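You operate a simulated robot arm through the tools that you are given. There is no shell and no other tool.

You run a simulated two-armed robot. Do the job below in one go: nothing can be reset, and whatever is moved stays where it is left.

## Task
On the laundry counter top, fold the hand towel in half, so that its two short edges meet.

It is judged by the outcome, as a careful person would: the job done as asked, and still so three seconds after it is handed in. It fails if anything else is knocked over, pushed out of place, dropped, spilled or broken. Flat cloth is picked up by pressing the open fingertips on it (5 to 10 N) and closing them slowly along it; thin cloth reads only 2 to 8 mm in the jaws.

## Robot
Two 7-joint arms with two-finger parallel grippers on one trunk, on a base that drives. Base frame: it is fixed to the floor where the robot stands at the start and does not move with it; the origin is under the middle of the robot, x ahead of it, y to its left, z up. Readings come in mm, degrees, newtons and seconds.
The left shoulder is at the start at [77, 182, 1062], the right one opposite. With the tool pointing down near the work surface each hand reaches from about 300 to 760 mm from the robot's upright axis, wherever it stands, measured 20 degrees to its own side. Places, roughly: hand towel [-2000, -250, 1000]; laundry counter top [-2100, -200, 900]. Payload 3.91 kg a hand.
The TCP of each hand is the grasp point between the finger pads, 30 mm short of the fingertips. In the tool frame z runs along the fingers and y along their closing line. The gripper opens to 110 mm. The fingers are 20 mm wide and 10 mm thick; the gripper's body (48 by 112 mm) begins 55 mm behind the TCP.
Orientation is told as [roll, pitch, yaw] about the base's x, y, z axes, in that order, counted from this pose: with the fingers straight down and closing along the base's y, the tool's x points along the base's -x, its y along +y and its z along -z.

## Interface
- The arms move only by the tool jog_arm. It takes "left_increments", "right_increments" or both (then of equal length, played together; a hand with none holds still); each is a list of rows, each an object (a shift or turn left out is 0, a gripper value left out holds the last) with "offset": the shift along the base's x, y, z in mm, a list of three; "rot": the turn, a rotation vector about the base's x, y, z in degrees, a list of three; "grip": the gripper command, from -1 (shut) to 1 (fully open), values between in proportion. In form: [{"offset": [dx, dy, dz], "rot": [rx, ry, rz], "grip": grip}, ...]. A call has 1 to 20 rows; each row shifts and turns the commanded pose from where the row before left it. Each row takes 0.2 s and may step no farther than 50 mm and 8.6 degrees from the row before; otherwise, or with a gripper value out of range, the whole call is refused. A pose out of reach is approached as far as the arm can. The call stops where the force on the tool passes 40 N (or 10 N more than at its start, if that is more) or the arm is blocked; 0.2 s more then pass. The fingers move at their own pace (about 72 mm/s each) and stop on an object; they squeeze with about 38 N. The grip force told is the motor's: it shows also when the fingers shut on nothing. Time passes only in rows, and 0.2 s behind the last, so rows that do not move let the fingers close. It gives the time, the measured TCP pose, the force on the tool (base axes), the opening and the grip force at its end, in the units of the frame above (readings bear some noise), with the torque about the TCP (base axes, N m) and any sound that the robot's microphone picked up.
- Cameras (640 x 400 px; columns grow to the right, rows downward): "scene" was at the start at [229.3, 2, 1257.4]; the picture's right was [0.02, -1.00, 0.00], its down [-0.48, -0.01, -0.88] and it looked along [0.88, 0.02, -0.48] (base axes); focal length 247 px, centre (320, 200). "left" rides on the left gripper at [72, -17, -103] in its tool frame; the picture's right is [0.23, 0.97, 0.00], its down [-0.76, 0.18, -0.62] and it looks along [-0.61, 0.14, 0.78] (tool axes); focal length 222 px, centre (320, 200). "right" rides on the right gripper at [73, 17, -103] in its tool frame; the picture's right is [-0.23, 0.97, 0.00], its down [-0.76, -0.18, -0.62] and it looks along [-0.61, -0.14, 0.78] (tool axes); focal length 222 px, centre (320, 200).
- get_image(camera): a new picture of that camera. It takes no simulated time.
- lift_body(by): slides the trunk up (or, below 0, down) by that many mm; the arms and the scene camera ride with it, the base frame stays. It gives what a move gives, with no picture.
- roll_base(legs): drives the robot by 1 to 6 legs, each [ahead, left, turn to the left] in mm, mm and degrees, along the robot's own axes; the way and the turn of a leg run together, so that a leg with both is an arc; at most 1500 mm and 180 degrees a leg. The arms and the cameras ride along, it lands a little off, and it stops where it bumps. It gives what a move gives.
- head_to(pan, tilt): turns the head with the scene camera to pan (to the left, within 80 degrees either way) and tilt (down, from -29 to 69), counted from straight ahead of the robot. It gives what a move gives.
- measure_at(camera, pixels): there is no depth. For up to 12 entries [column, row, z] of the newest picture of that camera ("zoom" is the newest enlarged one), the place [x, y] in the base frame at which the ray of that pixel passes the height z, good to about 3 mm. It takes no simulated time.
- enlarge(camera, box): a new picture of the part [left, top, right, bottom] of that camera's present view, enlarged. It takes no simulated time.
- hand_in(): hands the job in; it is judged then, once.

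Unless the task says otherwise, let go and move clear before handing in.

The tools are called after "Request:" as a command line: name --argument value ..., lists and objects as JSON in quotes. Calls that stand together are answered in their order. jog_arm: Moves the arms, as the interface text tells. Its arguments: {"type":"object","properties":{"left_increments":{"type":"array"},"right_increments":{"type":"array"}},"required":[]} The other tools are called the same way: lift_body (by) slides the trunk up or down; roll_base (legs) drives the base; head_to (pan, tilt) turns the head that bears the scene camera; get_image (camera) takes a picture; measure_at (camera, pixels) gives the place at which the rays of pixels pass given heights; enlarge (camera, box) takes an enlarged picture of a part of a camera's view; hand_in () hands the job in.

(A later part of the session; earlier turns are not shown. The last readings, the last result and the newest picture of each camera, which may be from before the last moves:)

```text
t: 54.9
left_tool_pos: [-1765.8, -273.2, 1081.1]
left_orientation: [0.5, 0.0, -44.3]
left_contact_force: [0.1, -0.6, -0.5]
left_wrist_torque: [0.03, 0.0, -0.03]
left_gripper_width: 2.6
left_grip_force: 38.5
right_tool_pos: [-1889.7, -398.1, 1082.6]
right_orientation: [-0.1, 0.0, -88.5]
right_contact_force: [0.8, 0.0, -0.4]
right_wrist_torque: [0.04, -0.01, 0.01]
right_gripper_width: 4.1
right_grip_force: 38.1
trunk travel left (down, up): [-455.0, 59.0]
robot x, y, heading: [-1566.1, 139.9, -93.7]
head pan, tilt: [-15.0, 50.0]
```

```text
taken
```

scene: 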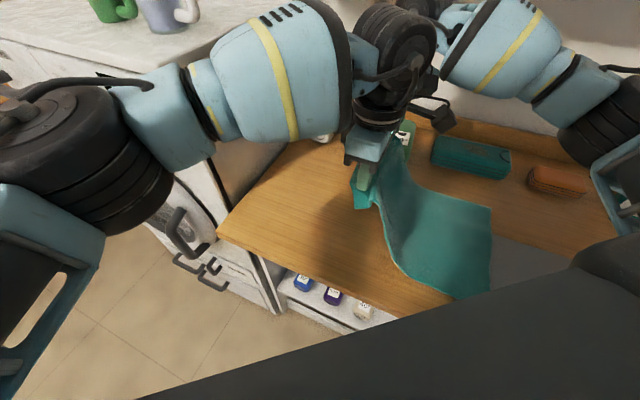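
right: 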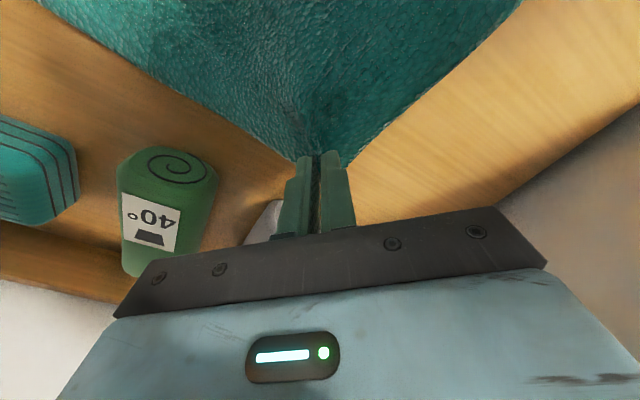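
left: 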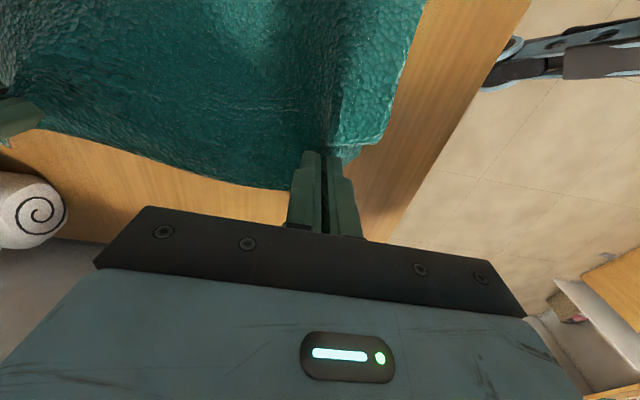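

The towel's left half hangs cleanly from both hands at z≈1082. I now drive the base along the counter by about 190 mm, carrying the edge over the fold line.

Request:
roll_base --legs '[[-118, -149, 0]]'

Request:
get_image --camera "scene"

Request:
get_image --camera "left"

Request:
get_image --camera "right"

```text
t: 56.8
left_tool_pos: [-1903.4, -147.0, 1081.7]
left_orientation: [0.4, 0.0, -44.5]
left_contact_force: [-0.8, -0.6, -0.4]
left_wrist_torque: [0.0, -0.02, 0.01]
left_gripper_width: 2.2
left_grip_force: 37.9
right_tool_pos: [-2028.9, -274.3, 1081.5]
right_orientation: [-0.1, 0.0, -88.6]
right_contact_force: [1.0, 0.8, 0.1]
right_wrist_torque: [0.02, 0.02, 0.01]
right_gripper_width: 3.7
right_grip_force: 37.9
trunk travel left (down, up): [-455.0, 59.0]
robot x, y, heading: [-1708.5, 266.9, -94.0]
head pan, tilt: [-15.0, 50.0]
```

```text
taken
```

scene: 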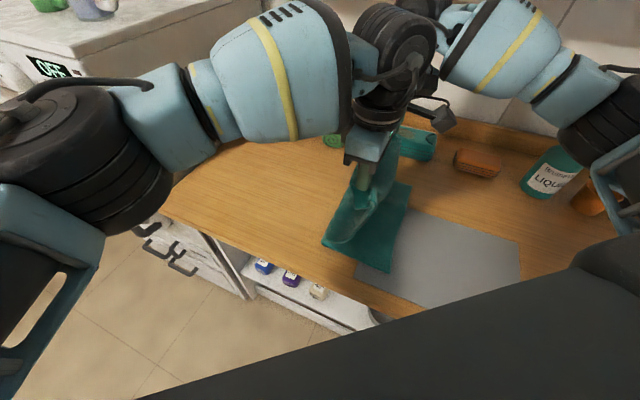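

```text
taken
```

left: 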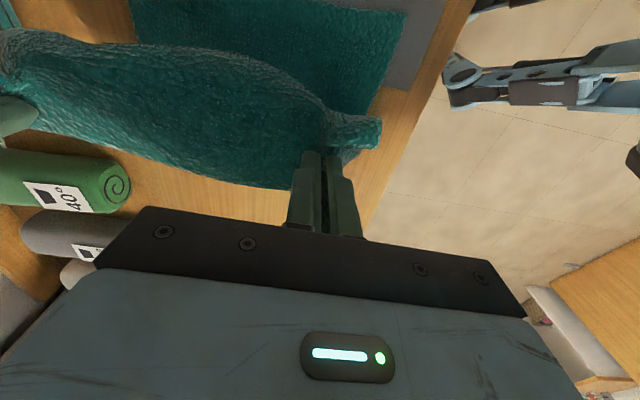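

```text
taken
```

right: 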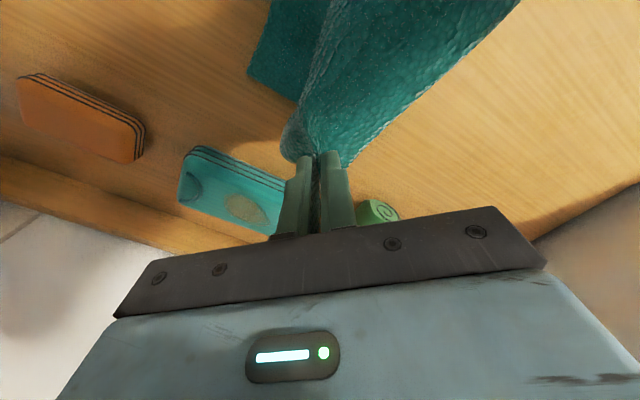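

The edge is past the fold line and the lower half stays put; its right corners show at left-camera (407,13) and right-camera (248,76). I measure them to set the landing places.

Request:
measure_at --camera "left" --pixels '[[407, 13, 903], [372, 114, 903], [135, 0, 903], [130, 40, 903]]'

Request:
measure_at --camera "right" --pixels '[[248, 76, 903], [270, 2, 903], [297, 103, 903]]'

Request:
measure_at --camera "scene" --pixels '[[322, 243, 903], [390, 272, 903], [411, 185, 903], [356, 275, 900], [510, 305, 900], [425, 212, 900], [521, 240, 900]]'

Request:
enlarge --camera "scene" --box '[280, 120, 480, 310]'

```text
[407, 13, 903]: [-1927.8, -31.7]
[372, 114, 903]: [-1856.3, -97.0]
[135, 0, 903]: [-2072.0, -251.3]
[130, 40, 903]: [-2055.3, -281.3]
```

```text
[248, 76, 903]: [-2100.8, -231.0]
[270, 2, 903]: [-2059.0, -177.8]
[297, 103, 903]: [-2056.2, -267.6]
```

```text
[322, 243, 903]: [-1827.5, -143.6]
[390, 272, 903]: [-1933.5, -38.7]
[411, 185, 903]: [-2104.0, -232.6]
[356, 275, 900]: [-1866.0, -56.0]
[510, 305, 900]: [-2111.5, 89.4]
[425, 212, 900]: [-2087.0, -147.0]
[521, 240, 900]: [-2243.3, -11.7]
```

```text
2.11 times, centred on (380, 215) of scene
```

zoom: 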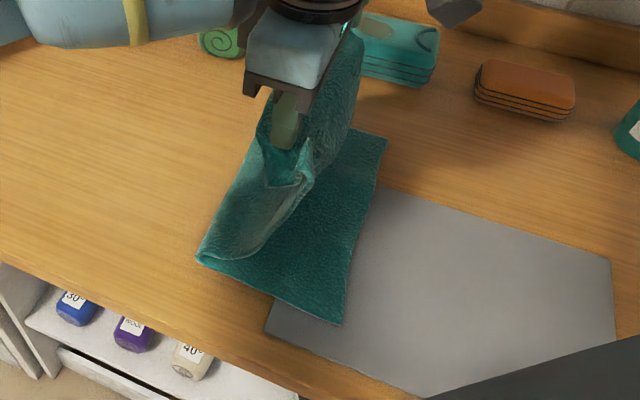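

Targets are C≈(-1930,-34) and D≈(-2102,-232); allowing for how far in each hand grips, the left TCP should land near (-1941,-78) and the right near (-2059,-222). I carry on over with a small overshoot and then come down moving back slightly so the slack rolls toward the fold.

Request:
jog_arm --right_increments '[{"offset": [-6.4, 10, -6]}, {"offset": [-6.4, 10, -8]}, {"offset": [-6.4, 10, -12]}, {"offset": [-6.4, 10, -16]}, {"offset": [-6.4, 10, -18]}, {"offset": [-6.4, 10, -18]}, {}]' --left_increments '[{"offset": [-7.7, 12.9, -6]}, {"offset": [-7.7, 12.9, -8]}, {"offset": [-7.7, 12.9, -12]}, {"offset": [-7.7, 12.9, -16]}, {"offset": [-7.7, 12.9, -18]}, {"offset": [-7.7, 12.9, -18]}, {}]'

Request:
enlarge --camera "scene" --box '[280, 120, 480, 310]'

Request:
get_image --camera "left"

Request:
get_image --camera "right"

```text
t: 58.6
left_tool_pos: [-1917.2, -121.1, 1016.5]
left_orientation: [0.0, 0.2, -39.8]
left_contact_force: [0.1, -0.6, -0.6]
left_wrist_torque: [0.05, -0.03, -0.02]
left_gripper_width: 2.0
left_grip_force: 37.9
left hand out of reach, approached as far as the arm can: row 6
right_tool_pos: [-2066.3, -212.4, 1002.6]
right_orientation: [-0.1, -0.1, -88.7]
right_contact_force: [0.4, -0.8, 0.0]
right_wrist_torque: [0.0, 0.01, 0.0]
right_gripper_width: 3.9
right_grip_force: 37.8
trunk travel left (down, up): [-455.0, 59.0]
robot x, y, heading: [-1702.1, 264.4, -93.8]
head pan, tilt: [-15.0, 50.0]
stopped in row 7 (left hand): the arm was blocked; the commanded pose is now the measured one
```

```text
2.11 times, centred on (380, 215) of scene
```

zoom: 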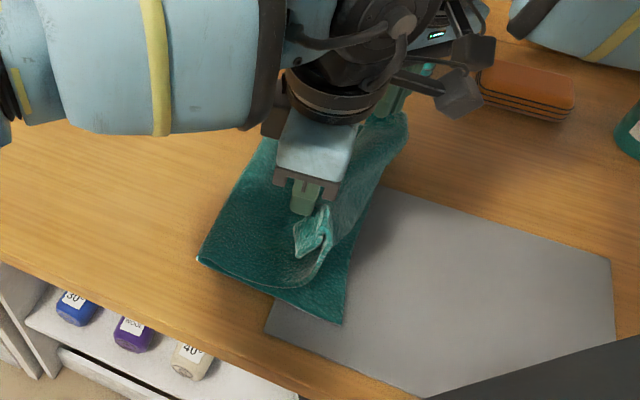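

```text
taken
```

left: 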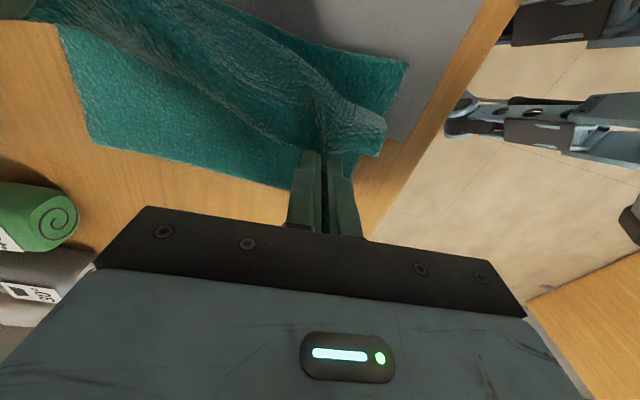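

```text
taken
```

right: 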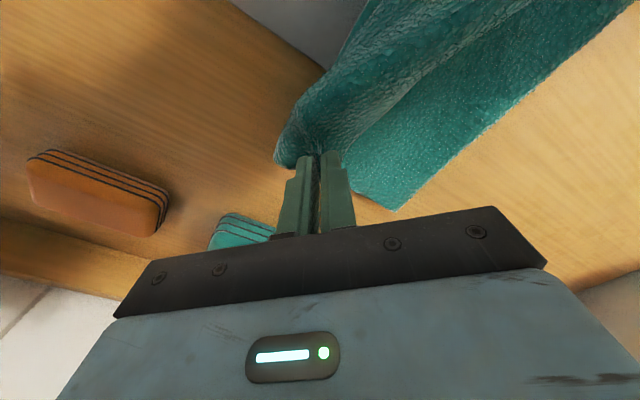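

The left arm ran to its limit reaching across (399 ahead, 187 to the right of the axis), so the base must come further along. I take the hands back a little in the air, restoring the left yaw, before sliding the base another 100 mm.

Request:
jog_arm --right_increments '[{"offset": [13.7, -12.8, 5]}, {"offset": [13.7, -12.8, 5]}, {"offset": [13.7, -12.8, 5]}, {"offset": [13.7, -12.8, 5]}, {"offset": [13.7, -12.8, 0]}, {"offset": [13.7, -12.8, 0]}, {}]' --left_increments '[{"offset": [8.5, -4, 3]}, {"offset": [8.5, -4, 3]}, {"offset": [8.5, -4, 0], "rot": [0, 0, -2.3]}, {"offset": [8.5, -4, 0], "rot": [0, 0, -2.3]}, {"offset": [8.5, -4, 0]}, {"offset": [8.5, -4, 0]}, {}]'

Request:
head_to --pan -35 --tilt 42

Request:
get_image --camera "scene"

```text
t: 60.2
left_tool_pos: [-1868.9, -143.1, 1023.9]
left_orientation: [0.1, 0.3, -44.6]
left_contact_force: [-2.5, -4.7, -0.2]
left_wrist_torque: [-0.14, 0.07, 0.12]
left_gripper_width: 2.3
left_grip_force: 37.6
right_tool_pos: [-1984.8, -290.3, 1023.0]
right_orientation: [-0.1, 0.0, -88.6]
right_contact_force: [4.7, 4.2, 0.2]
right_wrist_torque: [0.15, -0.12, -0.04]
right_gripper_width: 4.0
right_grip_force: 38.3
trunk travel left (down, up): [-455.0, 59.0]
robot x, y, heading: [-1703.9, 262.0, -94.0]
head pan, tilt: [-15.0, 50.0]
```

```text
t: 61.1
left_tool_pos: [-1867.2, -142.9, 1023.6]
left_orientation: [0.1, 0.2, -44.5]
left_contact_force: [-3.3, -4.6, 0.3]
left_wrist_torque: [-0.12, 0.09, 0.11]
left_gripper_width: 2.4
left_grip_force: 38.4
right_tool_pos: [-1984.2, -291.1, 1022.6]
right_orientation: [0.0, 0.0, -88.6]
right_contact_force: [4.0, 5.3, -0.5]
right_wrist_torque: [0.13, -0.11, -0.08]
right_gripper_width: 4.0
right_grip_force: 38.2
trunk travel left (down, up): [-455.0, 59.0]
robot x, y, heading: [-1703.5, 267.0, -93.8]
head pan, tilt: [-35.0, 42.0]
```

```text
taken
```

scene: 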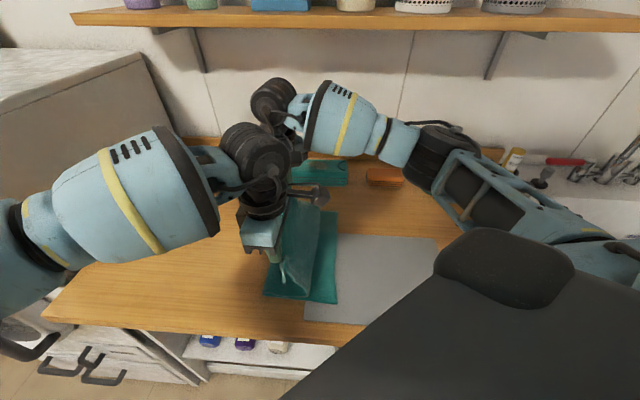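

The hands pull lightly (6 N) on the edge between them. I check how the right elbow (440,155) stands relative to the bottle before sliding.

Request:
measure_at --camera "scene" --pixels '[[440, 155, 1100], [440, 155, 1150], [440, 155, 1200], [420, 180, 1150], [420, 190, 1100], [515, 160, 1000], [485, 150, 1000]]'

Request:
enlarge --camera "scene" --box '[340, 100, 580, 250]'

```text
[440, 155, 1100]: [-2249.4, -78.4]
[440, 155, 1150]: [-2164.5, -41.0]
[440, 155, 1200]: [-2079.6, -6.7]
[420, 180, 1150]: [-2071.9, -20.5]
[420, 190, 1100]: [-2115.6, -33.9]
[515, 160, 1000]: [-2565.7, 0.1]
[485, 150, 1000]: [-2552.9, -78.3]
```

```text
2.67 times, centred on (460, 175) of scene
```

zoom: 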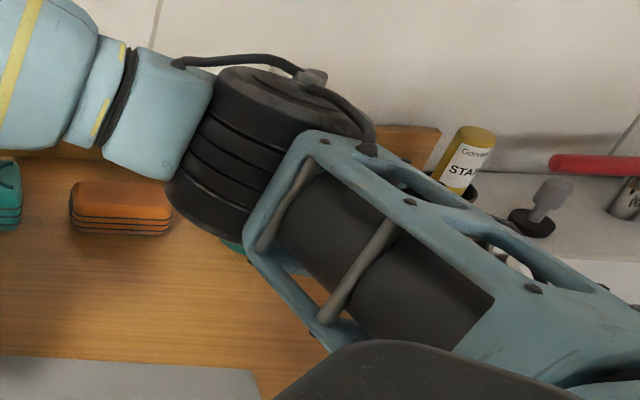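

The elbow sits near (-2130,-25, 1170), over 250 mm from the bottle and moving parallel to the counter, so the slide is safe. I ease the pull and drive the last 100 mm.

Request:
jog_arm --left_increments '[{"offset": [-3, -4, 0]}, {}]' --right_increments '[{"offset": [1, 2, 0]}, {}]'

Request:
roll_base --legs '[[-62, -78.5, 0]]'

Request:
head_to --pan -15 --tilt 52

Request:
get_image --camera "scene"

Request:
get_image --camera "left"

Request:
get_image --camera "right"

```text
t: 61.7
left_tool_pos: [-1870.7, -147.4, 1023.7]
left_orientation: [0.1, 0.3, -44.7]
left_contact_force: [0.0, 0.3, -0.4]
left_wrist_torque: [0.0, -0.01, 0.06]
left_gripper_width: 2.5
left_grip_force: 38.1
right_tool_pos: [-1985.3, -288.8, 1024.1]
right_orientation: [-0.1, -0.1, -88.7]
right_contact_force: [0.6, 0.9, 0.0]
right_wrist_torque: [0.03, -0.01, 0.01]
right_gripper_width: 3.9
right_grip_force: 38.4
trunk travel left (down, up): [-455.0, 59.0]
robot x, y, heading: [-1707.4, 265.8, -93.7]
head pan, tilt: [-35.0, 42.0]
```

```text
t: 63.0
left_tool_pos: [-1944.2, -81.8, 1024.1]
left_orientation: [0.1, 0.2, -44.7]
left_contact_force: [-0.5, 0.2, -0.9]
left_wrist_torque: [0.03, -0.03, 0.02]
left_gripper_width: 2.3
left_grip_force: 38.1
right_tool_pos: [-2057.1, -222.2, 1023.8]
right_orientation: [-0.2, 0.0, -88.5]
right_contact_force: [0.0, 0.1, -0.9]
right_wrist_torque: [0.01, 0.0, 0.02]
right_gripper_width: 4.1
right_grip_force: 37.9
trunk travel left (down, up): [-455.0, 59.0]
robot x, y, heading: [-1778.1, 333.7, -93.8]
head pan, tilt: [-35.0, 42.0]
```

```text
t: 63.9
left_tool_pos: [-1944.3, -81.1, 1023.2]
left_orientation: [0.1, 0.3, -44.6]
left_contact_force: [-0.5, -0.4, 0.5]
left_wrist_torque: [0.02, -0.04, 0.03]
left_gripper_width: 2.3
left_grip_force: 38.1
right_tool_pos: [-2056.7, -220.8, 1024.0]
right_orientation: [-0.1, 0.0, -88.5]
right_contact_force: [0.3, 0.8, -0.2]
right_wrist_torque: [-0.01, -0.01, 0.01]
right_gripper_width: 3.9
right_grip_force: 38.6
trunk travel left (down, up): [-455.0, 59.0]
robot x, y, heading: [-1774.4, 331.2, -93.8]
head pan, tilt: [-15.0, 52.0]
```

```text
taken
```

scene: 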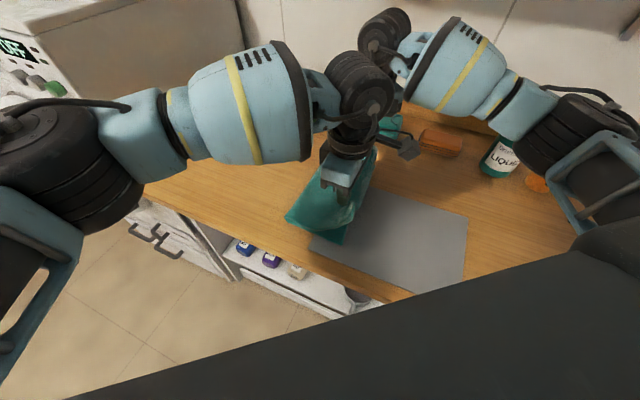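

```text
taken
```

left: 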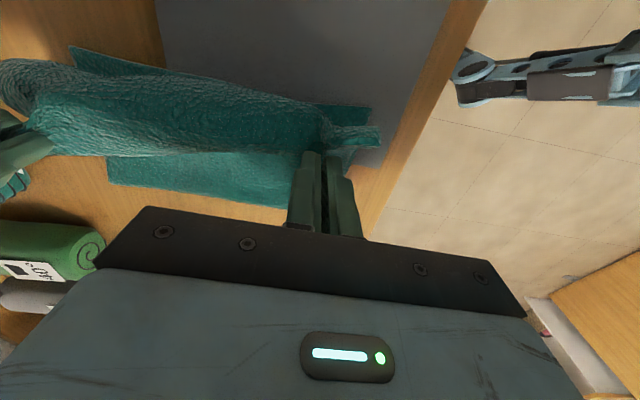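

```text
taken
```

right: 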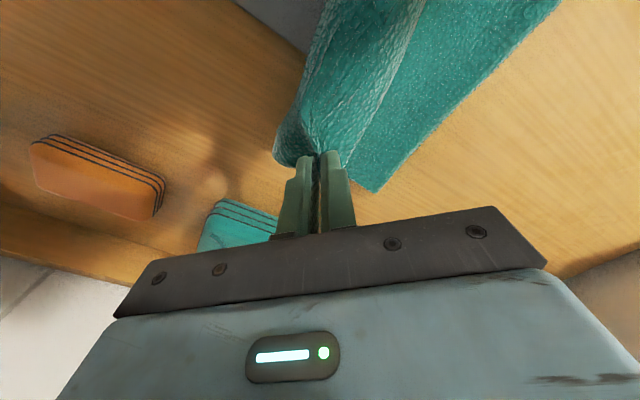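

The hands stand within 5 mm of their landing places. The lower layer's right edge shows in the left camera from (70,46) to (372,107); I measure it once more before lowering.

Request:
measure_at --camera "left" --pixels '[[371, 106, 903], [70, 46, 903], [107, 183, 903], [290, 207, 903], [220, 75, 903]]'

Request:
enlarge --camera "scene" --box '[260, 120, 440, 260]'

Request:
enlarge --camera "left" --box '[0, 0, 440, 240]'

```text
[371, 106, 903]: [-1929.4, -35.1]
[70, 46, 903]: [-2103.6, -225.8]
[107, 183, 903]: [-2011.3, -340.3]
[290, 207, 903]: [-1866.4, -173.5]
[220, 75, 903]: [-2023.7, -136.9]
```

```text
2.86 times, centred on (350, 190) of scene
```

zoom: 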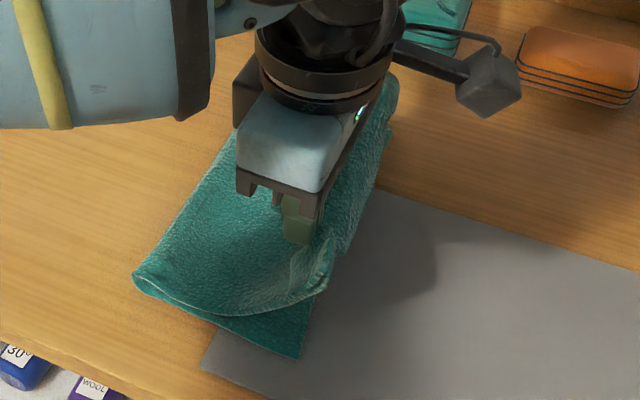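

```text
1.45 times, centred on (220, 120) of left
```

zoom: 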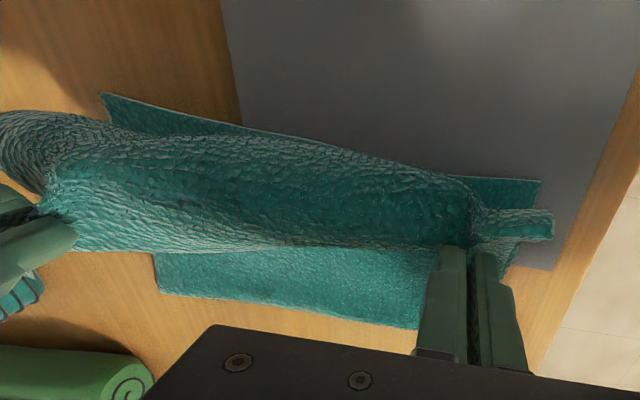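

The lower edge runs C(-1929,-35) to D(-2104,-226) and the hands are lined up with it. I lower both straight down to just above the lower layer.

Request:
jog_arm --right_increments '[{"offset": [-1, -1, -14]}, {"offset": [-1, 0, -14]}, {"offset": [0, 0, -14]}, {"offset": [0, 0, -14]}, {"offset": [0, 0, -14]}, {"offset": [0, 0, -8]}, {}]' --left_increments '[{"offset": [1, 1, -14]}, {"offset": [1, 1, -14]}, {"offset": [1, 1, -14]}, {"offset": [0, 1, -14]}, {"offset": [0, 0, -14]}, {"offset": [0, 0, -8]}, {}]'

Request:
get_image --camera "left"

Request:
get_image --camera "right"

Request:
enlarge --camera "scene" --box '[260, 120, 440, 260]'

```text
t: 65.5
left_tool_pos: [-1941.8, -77.1, 945.6]
left_orientation: [0.0, 0.3, -44.7]
left_contact_force: [-6.7, -9.9, 10.1]
left_wrist_torque: [-0.31, 0.28, 0.09]
left_gripper_width: 2.3
left_grip_force: 37.2
right_tool_pos: [-2058.9, -223.5, 944.0]
right_orientation: [-0.1, 0.0, -88.5]
right_contact_force: [4.5, 5.9, 1.3]
right_wrist_torque: [0.22, -0.13, -0.03]
right_gripper_width: 4.1
right_grip_force: 37.7
trunk travel left (down, up): [-455.0, 59.0]
robot x, y, heading: [-1778.2, 332.1, -93.9]
head pan, tilt: [-15.0, 52.0]
```

```text
taken
```

left: 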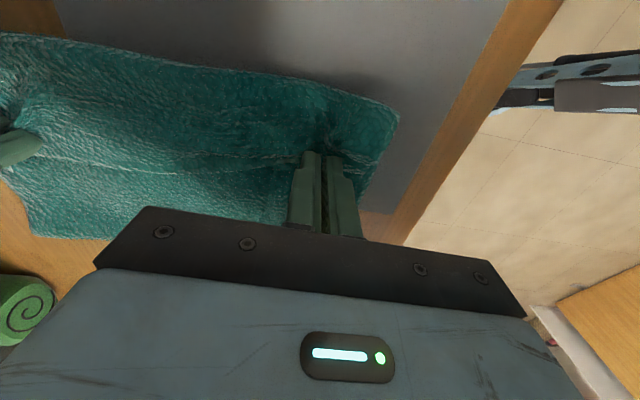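

```text
taken
```

right: 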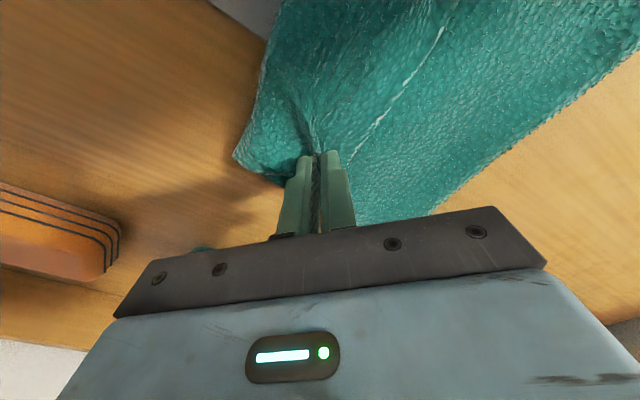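

```text
2.86 times, centred on (350, 190) of scene
```

zoom: 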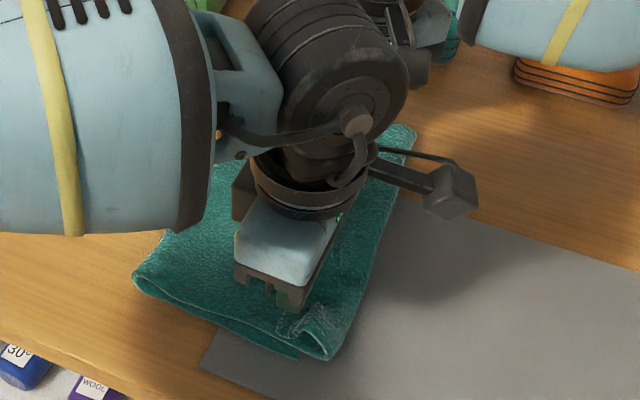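

The upper edge now lies practically on the lower one. I measure where the upper corners are (left camera (398,118), right camera (234,157)) compared with C(-1929,-35) and D(-2104,-226).

Request:
measure_at --camera "left" --pixels '[[398, 118, 908], [398, 118, 920], [365, 205, 905], [240, 70, 908], [100, 45, 908], [0, 33, 908], [35, 237, 905]]'

Request:
measure_at --camera "right" --pixels '[[234, 157, 908], [234, 157, 920], [280, 20, 908], [430, 212, 903], [640, 70, 903]]'

Request:
measure_at --camera "zoom" --pixels '[[328, 359, 910], [299, 359, 903], [133, 275, 905], [415, 135, 910]]'

```text
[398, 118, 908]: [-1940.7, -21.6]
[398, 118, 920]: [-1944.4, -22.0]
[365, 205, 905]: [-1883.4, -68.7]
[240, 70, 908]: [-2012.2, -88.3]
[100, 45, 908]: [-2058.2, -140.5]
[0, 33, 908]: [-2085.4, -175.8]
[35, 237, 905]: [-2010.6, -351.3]
```

```text
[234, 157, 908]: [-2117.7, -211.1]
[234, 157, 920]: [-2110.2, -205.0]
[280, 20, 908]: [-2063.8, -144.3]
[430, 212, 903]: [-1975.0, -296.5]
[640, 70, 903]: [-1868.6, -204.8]
```

```text
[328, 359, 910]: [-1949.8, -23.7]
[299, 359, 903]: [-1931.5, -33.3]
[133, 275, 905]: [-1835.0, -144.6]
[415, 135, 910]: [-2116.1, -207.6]
```

The upper edge overshoots the lower one by about 18 mm toward the right at both corners. I raise a few mm, shift both hands back 18 mm along the counter and set down again.

Request:
jog_arm --right_increments '[{"offset": [0, 0, 6]}, {"offset": [4.5, -4, 0]}, {"offset": [4.5, -4, 0]}, {"offset": [4.3, -4, 0]}, {"offset": [0, 0, -4]}, {"offset": [0, 0, -3]}, {}]' --left_increments '[{"offset": [0, 0, 6]}, {"offset": [4.5, -4, 0]}, {"offset": [4.5, -4, 0]}, {"offset": [4.3, -4, 0]}, {"offset": [0, 0, -4]}, {"offset": [0, 0, -2]}, {}]'

Request:
get_image --camera "left"

Request:
get_image --camera "right"

Request:
enlarge --camera "scene" --box '[260, 120, 440, 260]'

```text
t: 67.0
left_tool_pos: [-1928.7, -88.6, 947.5]
left_orientation: [-0.1, 0.2, -44.6]
left_contact_force: [-4.4, -6.0, 7.2]
left_wrist_torque: [-0.19, 0.19, 0.01]
left_gripper_width: 2.3
left_grip_force: 37.6
right_tool_pos: [-2045.0, -235.3, 945.1]
right_orientation: [0.0, -0.1, -88.5]
right_contact_force: [4.6, 6.0, 1.9]
right_wrist_torque: [0.26, -0.17, -0.06]
right_gripper_width: 3.9
right_grip_force: 38.1
trunk travel left (down, up): [-455.0, 59.0]
robot x, y, heading: [-1782.2, 335.1, -93.5]
head pan, tilt: [-15.0, 52.0]
```

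```text
taken
```

left: 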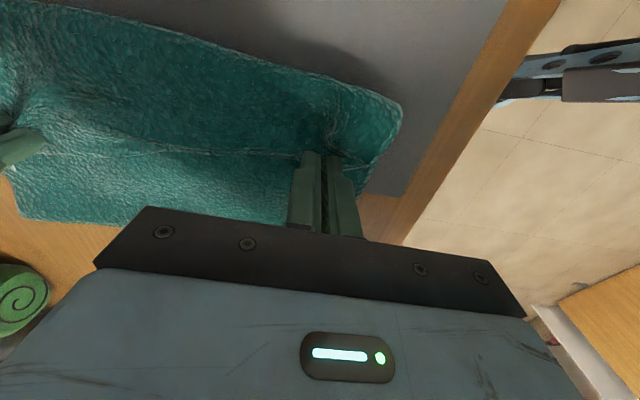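

```text
taken
```

right: 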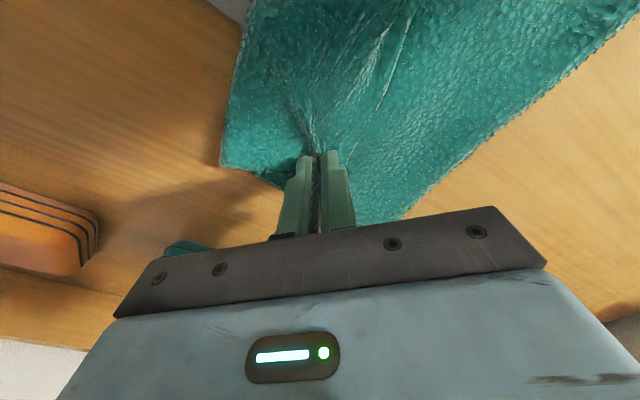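

```text
2.86 times, centred on (350, 190) of scene
```

zoom: 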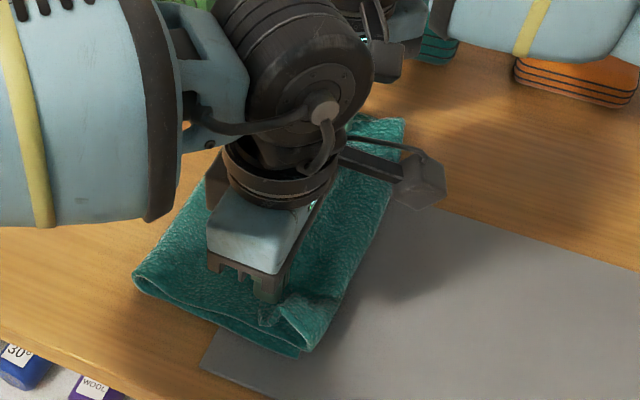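

The near upper corner now sits right by the lower one (zoom (312,350) against (299,359)). I check the numbers.

Request:
measure_at --camera "left" --pixels '[[401, 106, 908], [366, 195, 905]]'

Request:
measure_at --camera "right" --pixels '[[221, 165, 905], [245, 25, 905]]'

Request:
measure_at --camera "zoom" --pixels '[[313, 351, 910], [299, 359, 903], [133, 280, 905], [405, 120, 905], [385, 205, 905]]'

Request:
enlarge --camera "right" --box '[180, 0, 480, 240]'

Request:
enlarge --camera "left" --box '[200, 20, 450, 240]'

```text
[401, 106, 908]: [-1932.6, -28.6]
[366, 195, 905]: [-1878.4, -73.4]
```

```text
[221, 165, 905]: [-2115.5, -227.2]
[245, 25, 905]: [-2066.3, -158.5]
```

```text
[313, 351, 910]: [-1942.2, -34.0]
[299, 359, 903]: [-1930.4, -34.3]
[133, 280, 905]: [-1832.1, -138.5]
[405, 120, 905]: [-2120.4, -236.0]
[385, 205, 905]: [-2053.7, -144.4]
```

```text
1.67 times, centred on (330, 120) of right
```

zoom: 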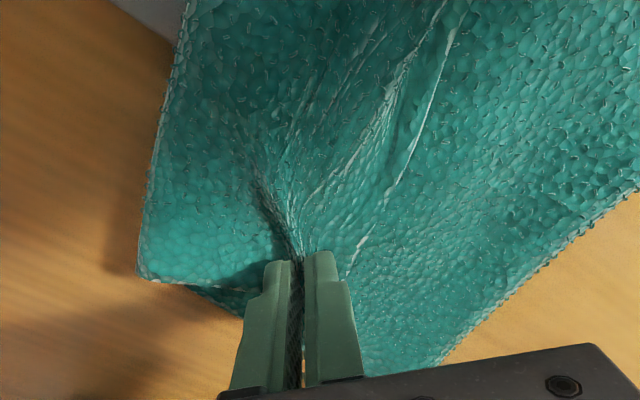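

```text
1.82 times, centred on (325, 130) of left
```

zoom: 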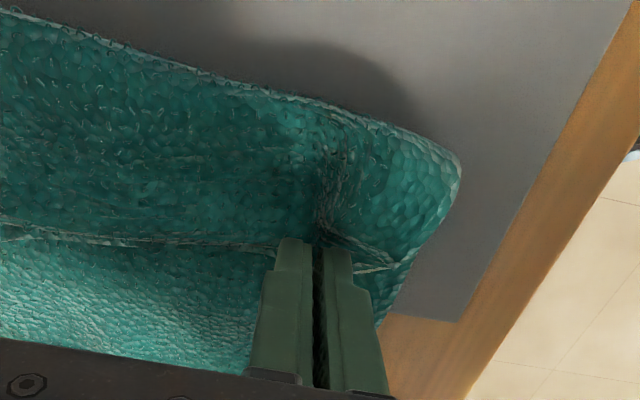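

Both upper corners are now within about 10 mm of the lower ones: A(-2115,-227) on D(-2104,-226), B(-1937,-31) on C(-1930,-34). I open both grippers slowly, letting the fingertips spread the bunched cloth.

Request:
jog_arm --right_increments '[{"grip": -0.95}, {"grip": -0.9}, {"grip": -0.85}, {"grip": -0.8}, {"grip": -0.75}, {"grip": -0.7}, {"grip": -0.65}, {"grip": -0.6}, {"grip": -0.55}, {"grip": -0.5}, {}]' --left_increments '[{"grip": -0.95}, {"grip": -0.9}, {"grip": -0.85}, {"grip": -0.8}, {"grip": -0.75}, {"grip": -0.7}, {"grip": -0.65}, {"grip": -0.6}, {"grip": -0.55}, {"grip": -0.5}, {}]'

Request:
get_image --camera "left"

Request:
get_image --camera "right"

```text
t: 69.5
left_tool_pos: [-1928.3, -88.0, 946.2]
left_orientation: [0.1, 0.2, -44.5]
left_contact_force: [3.6, 2.1, 8.0]
left_wrist_torque: [0.1, 0.01, -0.06]
left_gripper_width: 23.7
left_grip_force: 0.1
right_tool_pos: [-2044.0, -233.3, 945.2]
right_orientation: [-0.1, -0.1, -88.6]
right_contact_force: [-0.1, 0.2, 0.4]
right_wrist_torque: [0.0, 0.02, -0.01]
right_gripper_width: 27.3
right_grip_force: 0.1
trunk travel left (down, up): [-455.0, 59.0]
robot x, y, heading: [-1778.3, 332.2, -93.7]
head pan, tilt: [-15.0, 52.0]
```

```text
taken
```

left: 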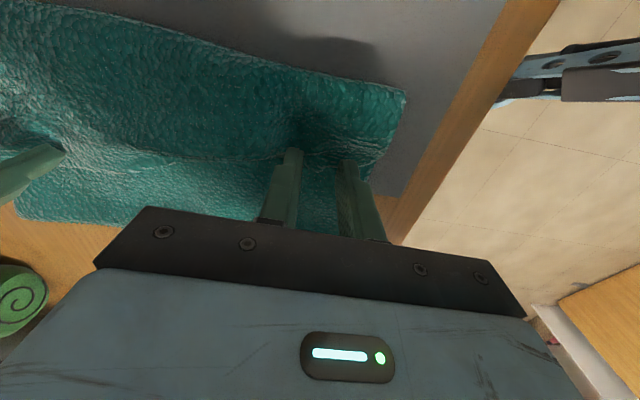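

```text
taken
```

right: 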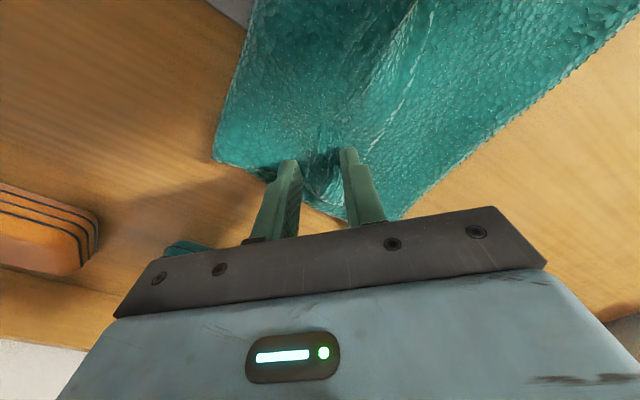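

The jaws are open (24 and 27 mm) and the cloth looks laid down. I lift both hands straight up slowly.

Request:
jog_arm --right_increments '[{"grip": -0.45}, {"offset": [0, 0, 5]}, {"offset": [0, 0, 10]}, {"offset": [0, 0, 20]}, {"offset": [0, 0, 25]}, {"offset": [0, 0, 25]}, {}]' --left_increments '[{"grip": -0.45}, {"offset": [0, 0, 5]}, {"offset": [0, 0, 10]}, {"offset": [0, 0, 20]}, {"offset": [0, 0, 25]}, {"offset": [0, 0, 25]}, {}]'

Request:
get_image --camera "left"

Request:
get_image --camera "right"

Request:
get_image --camera "scene"

```text
t: 71.0
left_tool_pos: [-1927.7, -89.1, 1030.6]
left_orientation: [0.1, 0.3, -44.6]
left_contact_force: [0.4, -0.7, -0.1]
left_wrist_torque: [0.02, 0.02, -0.03]
left_gripper_width: 30.2
left_grip_force: 0.1
right_tool_pos: [-2045.6, -236.3, 1029.1]
right_orientation: [-0.1, -0.1, -88.6]
right_contact_force: [0.4, 0.5, -0.3]
right_wrist_torque: [-0.04, 0.0, 0.0]
right_gripper_width: 30.1
right_grip_force: 0.1
trunk travel left (down, up): [-455.0, 59.0]
robot x, y, heading: [-1778.9, 327.4, -93.6]
head pan, tilt: [-15.0, 52.0]
```

```text
taken
```

left: 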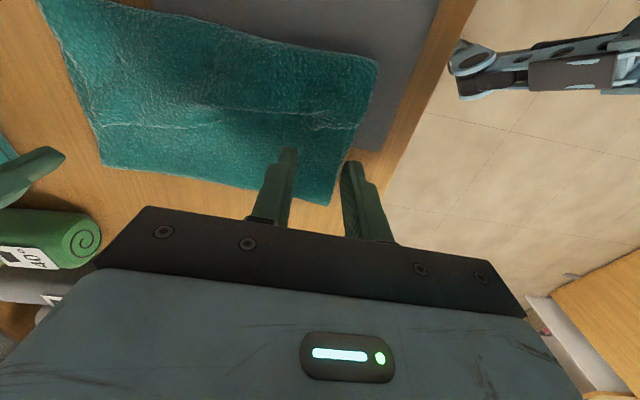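

```text
taken
```

right: 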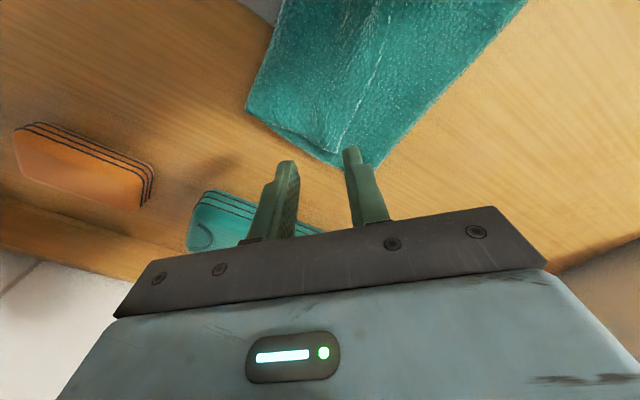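

```text
taken
```

scene: 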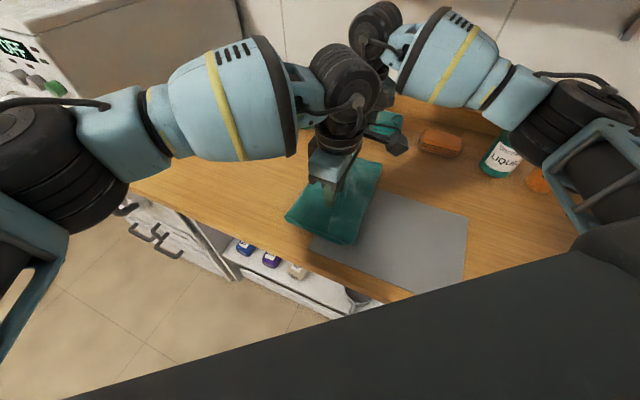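

The towel is folded over and released; a wrinkle line runs across the top at left-camera row ~127. I raise the hands more to inspect the layers from above.

Request:
jog_arm --right_increments '[{"offset": [0, 0, 30]}, {"offset": [0, 0, 30]}, {"offset": [0, 30, 20]}, {"offset": [0, 30, 0]}, {}]' --left_increments '[{"offset": [0, 0, 30]}, {"offset": [0, 0, 30]}, {"offset": [30, 0, 20]}, {"offset": [30, 0, 0]}, {}]'

Request:
get_image --camera "left"

Request:
enlarge --camera "left" --box '[60, 0, 460, 230]'

Request:
enlarge --camera "scene" --box '[260, 120, 440, 260]'

```text
t: 72.2
left_tool_pos: [-1867.5, -87.5, 1110.7]
left_orientation: [0.2, 0.2, -44.5]
left_contact_force: [-0.6, 0.8, 0.4]
left_wrist_torque: [-0.03, -0.01, 0.0]
left_gripper_width: 30.1
left_grip_force: 0.0
right_tool_pos: [-2045.7, -176.8, 1108.5]
right_orientation: [-0.1, 0.0, -88.6]
right_contact_force: [-0.4, -0.4, 0.3]
right_wrist_torque: [0.0, 0.01, 0.01]
right_gripper_width: 30.0
right_grip_force: 0.1
trunk travel left (down, up): [-455.0, 59.0]
robot x, y, heading: [-1776.8, 330.6, -93.7]
head pan, tilt: [-15.0, 52.0]
```

```text
taken
```

left: 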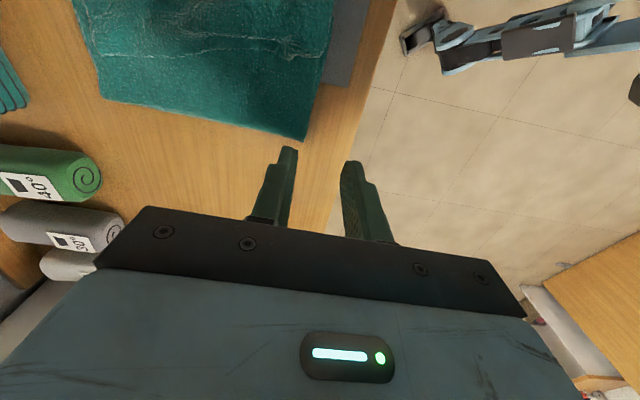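

```text
1.60 times, centred on (260, 115) of left
```

zoom: 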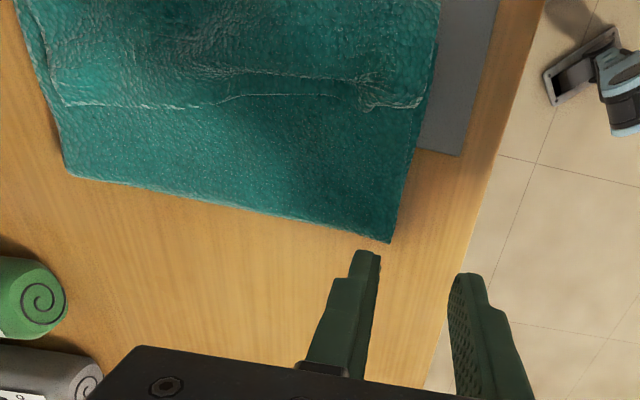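

```text
2.86 times, centred on (350, 190) of scene
```

zoom: 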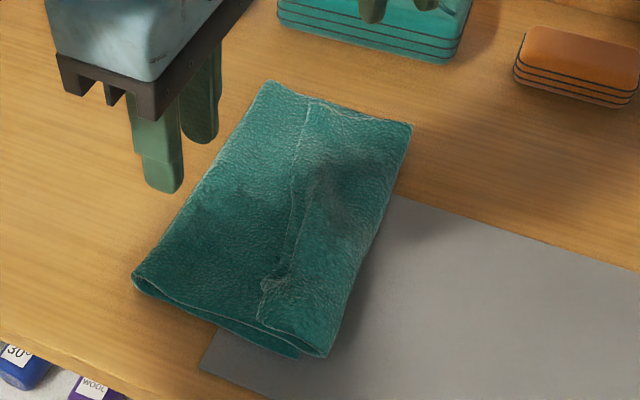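

A hem line crosses the top of the folded stack (zoom (310,100)–(265,310)): the short edge was rolled back under my hands, so it lies about 60–80 mm short of the other edge and must be unrolled and re-laid. I measure where that top edge's corners lie now.

Request:
measure_at --camera "zoom" --pixels '[[312, 100, 912], [263, 318, 912], [412, 124, 908], [325, 357, 908], [299, 358, 903], [133, 278, 905], [270, 83, 905], [287, 230, 912]]'

Request:
measure_at --camera "left" --pixels '[[325, 53, 912], [100, 56, 912], [305, 139, 905], [100, 97, 905], [332, 5, 908], [75, 0, 908]]'

Request:
enlarge --camera "scene" --box '[290, 135, 400, 250]'

```text
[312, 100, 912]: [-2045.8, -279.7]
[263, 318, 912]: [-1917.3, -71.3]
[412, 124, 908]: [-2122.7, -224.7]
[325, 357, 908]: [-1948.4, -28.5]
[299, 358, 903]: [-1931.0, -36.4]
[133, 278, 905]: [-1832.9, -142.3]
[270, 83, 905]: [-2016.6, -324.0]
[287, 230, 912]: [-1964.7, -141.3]
```

```text
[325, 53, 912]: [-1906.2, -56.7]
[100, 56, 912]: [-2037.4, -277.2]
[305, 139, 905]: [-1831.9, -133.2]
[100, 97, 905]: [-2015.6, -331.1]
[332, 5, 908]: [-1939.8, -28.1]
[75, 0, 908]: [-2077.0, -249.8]
```

```text
3.48 times, centred on (345, 192) of scene
```

zoom: 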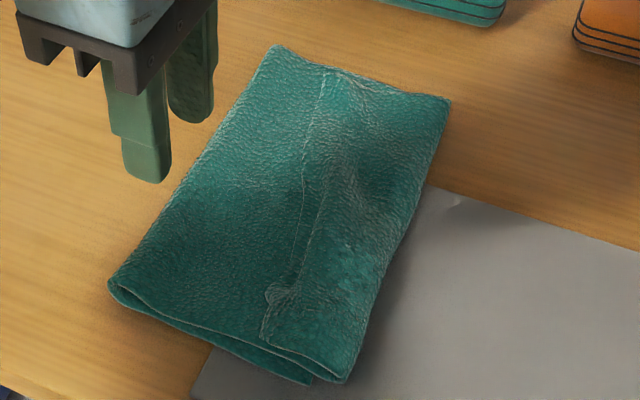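

So the hem AB lies on top from about (-2042,-279) to (-1912,-64), with the flap's interior to its right. I bring both hands back above these corners, fingers open to 40 mm, to look closely.

Request:
jog_arm --right_increments '[{"offset": [0, -20, -10], "grip": -0.28}, {"offset": [0, -20, -30]}, {"offset": [0, -18, -30]}, {"offset": [0, 0, -25]}, {}]' --left_increments '[{"offset": [-24, 1, -10], "grip": -0.28}, {"offset": [-24, 1, -30]}, {"offset": [-24, 0, -30]}, {"offset": [0, 0, -25]}, {}]'

Request:
get_image --camera "left"

Request:
get_image --camera "right"

Request:
enlarge --camera "left" --box '[160, 40, 440, 215]'

Request:
enlarge --camera "right" --box '[200, 0, 480, 200]'

```text
t: 73.5
left_tool_pos: [-1940.4, -87.8, 1015.3]
left_orientation: [0.1, 0.4, -44.6]
left_contact_force: [-0.2, -0.2, 0.5]
left_wrist_torque: [-0.01, -0.02, 0.01]
left_gripper_width: 39.9
left_grip_force: 0.1
right_tool_pos: [-2044.3, -234.1, 1015.3]
right_orientation: [-0.1, -0.1, -88.7]
right_contact_force: [-0.8, -0.3, -0.1]
right_wrist_torque: [0.0, 0.01, -0.04]
right_gripper_width: 39.4
right_grip_force: 0.1
trunk travel left (down, up): [-455.0, 59.0]
robot x, y, heading: [-1780.2, 331.7, -93.7]
head pan, tilt: [-15.0, 52.0]
```

```text
taken
```

left: 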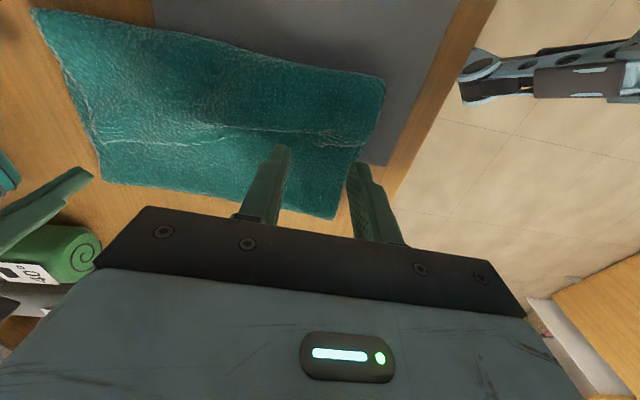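

```text
taken
```

right: 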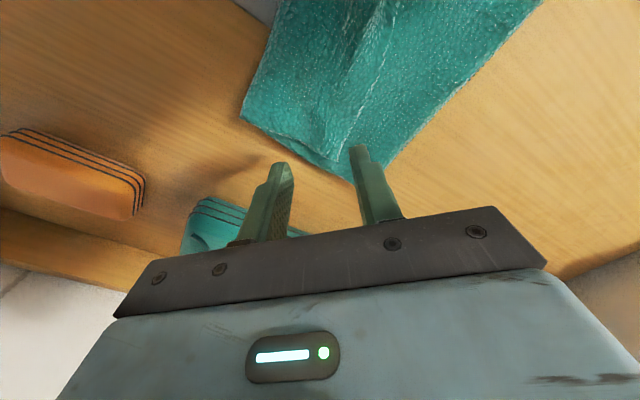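

```text
2.29 times, centred on (300, 128) of left
```

zoom: 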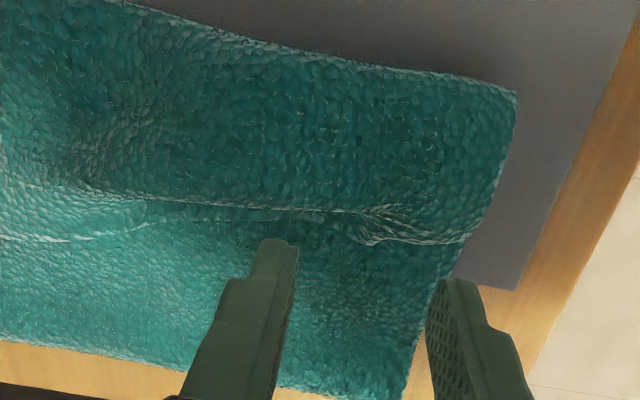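

```text
2.00 times, centred on (340, 100) of right
```

zoom: 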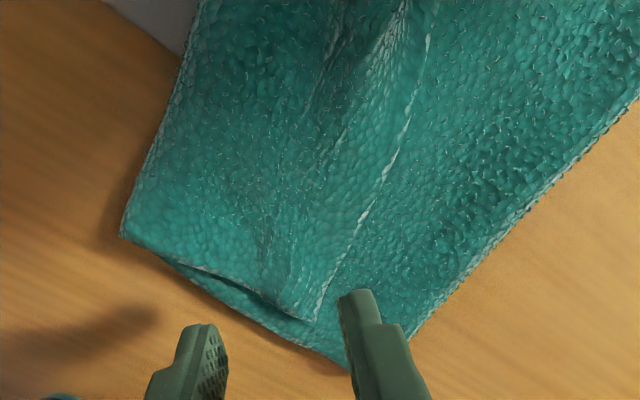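

Now the rolled-back edge is clear: its corner B at left-camera (365,144) and corner A at right-camera (336,160). I measure these at the top of the stack.

Request:
measure_at --camera "left" --pixels '[[365, 144, 912], [340, 145, 915], [322, 146, 915], [300, 132, 912], [230, 128, 912], [387, 85, 908]]'

Request:
measure_at --camera "right" --pixels '[[336, 160, 912], [360, 108, 912], [382, 60, 912], [241, 118, 908], [350, 183, 905]]'

```text
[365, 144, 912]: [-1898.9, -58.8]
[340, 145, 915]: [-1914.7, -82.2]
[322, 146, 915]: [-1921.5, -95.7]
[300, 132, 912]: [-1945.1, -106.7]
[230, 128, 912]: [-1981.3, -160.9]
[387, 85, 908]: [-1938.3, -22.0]
```

```text
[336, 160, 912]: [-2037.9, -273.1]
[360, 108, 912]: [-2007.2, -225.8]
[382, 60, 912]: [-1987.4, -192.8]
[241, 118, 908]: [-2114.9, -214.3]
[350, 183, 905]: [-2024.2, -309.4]
```

Left hand needs to go to about (-1936,-83) and right to (-2045,-232) for a grip just inside these corners. I adjust and lower to a little above the stack.

Request:
jog_arm --right_increments '[{"offset": [-1, 2.5, -10]}, {"offset": [0, 0, -20]}, {"offset": [0, 0, -15]}, {"offset": [0, 0, -10]}, {"offset": [0, 0, -5]}, {}]' --left_increments '[{"offset": [4, 5, -10]}, {"offset": [0, 0, -20]}, {"offset": [0, 0, -15]}, {"offset": [0, 0, -10]}, {"offset": [0, 0, -5]}, {}]'

Request:
get_image --camera "left"

Request:
get_image --camera "right"

```text
t: 74.8
left_tool_pos: [-1935.6, -83.9, 954.3]
left_orientation: [0.1, 0.2, -44.6]
left_contact_force: [0.8, 0.2, 0.7]
left_wrist_torque: [-0.02, -0.01, -0.01]
left_gripper_width: 39.1
left_grip_force: 0.0
right_tool_pos: [-2047.2, -229.4, 953.9]
right_orientation: [-0.2, 0.0, -88.6]
right_contact_force: [0.2, 0.0, 0.0]
right_wrist_torque: [0.01, 0.02, -0.02]
right_gripper_width: 39.6
right_grip_force: 0.1
trunk travel left (down, up): [-455.0, 59.0]
robot x, y, heading: [-1776.7, 332.3, -93.8]
head pan, tilt: [-15.0, 52.0]
```

```text
taken
```

left: 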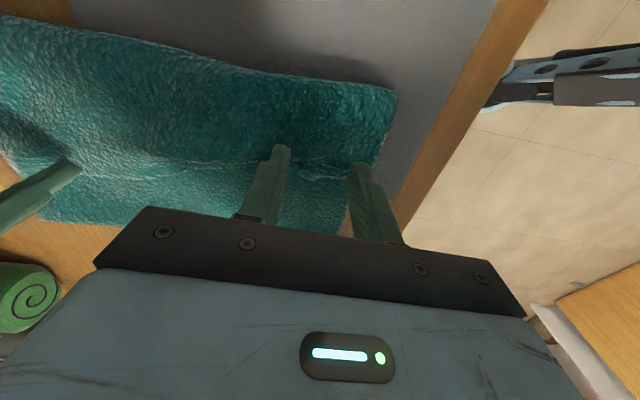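

```text
taken
```

right: 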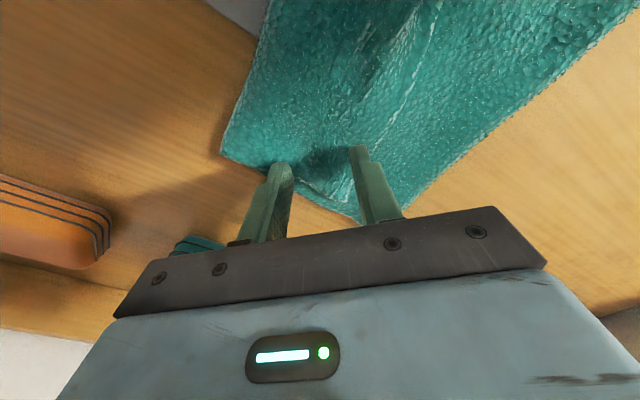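

I zoom into both views to make sure that the fingers stand on the flap's side of the hem.

Request:
enlarge --camera "left" --box '[220, 90, 420, 220]'

Request:
enlarge --camera "right" --box '[210, 90, 440, 230]'

```text
3.08 times, centred on (320, 155) of left
```

zoom: 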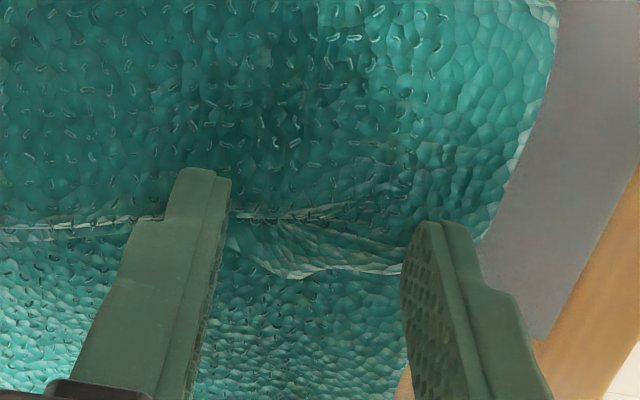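

```text
2.78 times, centred on (325, 160) of right
```

zoom: 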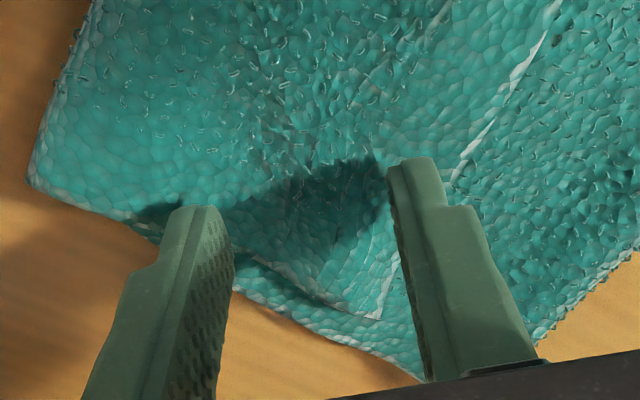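

The right fingers stand well on the flap, the left ones only barely; I shift the left 6 mm further onto the flap and lower both slowly.

Request:
jog_arm --right_increments '[{}, {"offset": [0, 0, -3]}, {"offset": [0, 0, -2]}, {"offset": [0, 0, -2]}, {}]' --left_increments '[{"offset": [-5, 3, 0]}, {"offset": [0, 0, -3]}, {"offset": [0, 0, -2]}, {"offset": [0, 0, -2]}, {}]'

```text
t: 76.0
left_tool_pos: [-1942.2, -79.1, 948.5]
left_orientation: [0.1, 0.2, -44.5]
left_contact_force: [0.4, -0.6, 2.7]
left_wrist_torque: [-0.03, 0.01, -0.06]
left_gripper_width: 38.8
left_grip_force: 0.1
right_tool_pos: [-2047.2, -230.3, 946.9]
right_orientation: [-0.2, -0.1, -88.7]
right_contact_force: [0.9, -0.5, -0.2]
right_wrist_torque: [0.0, 0.04, 0.01]
right_gripper_width: 39.6
right_grip_force: 0.1
trunk travel left (down, up): [-455.0, 59.0]
robot x, y, heading: [-1777.2, 332.8, -93.7]
head pan, tilt: [-15.0, 52.0]
```

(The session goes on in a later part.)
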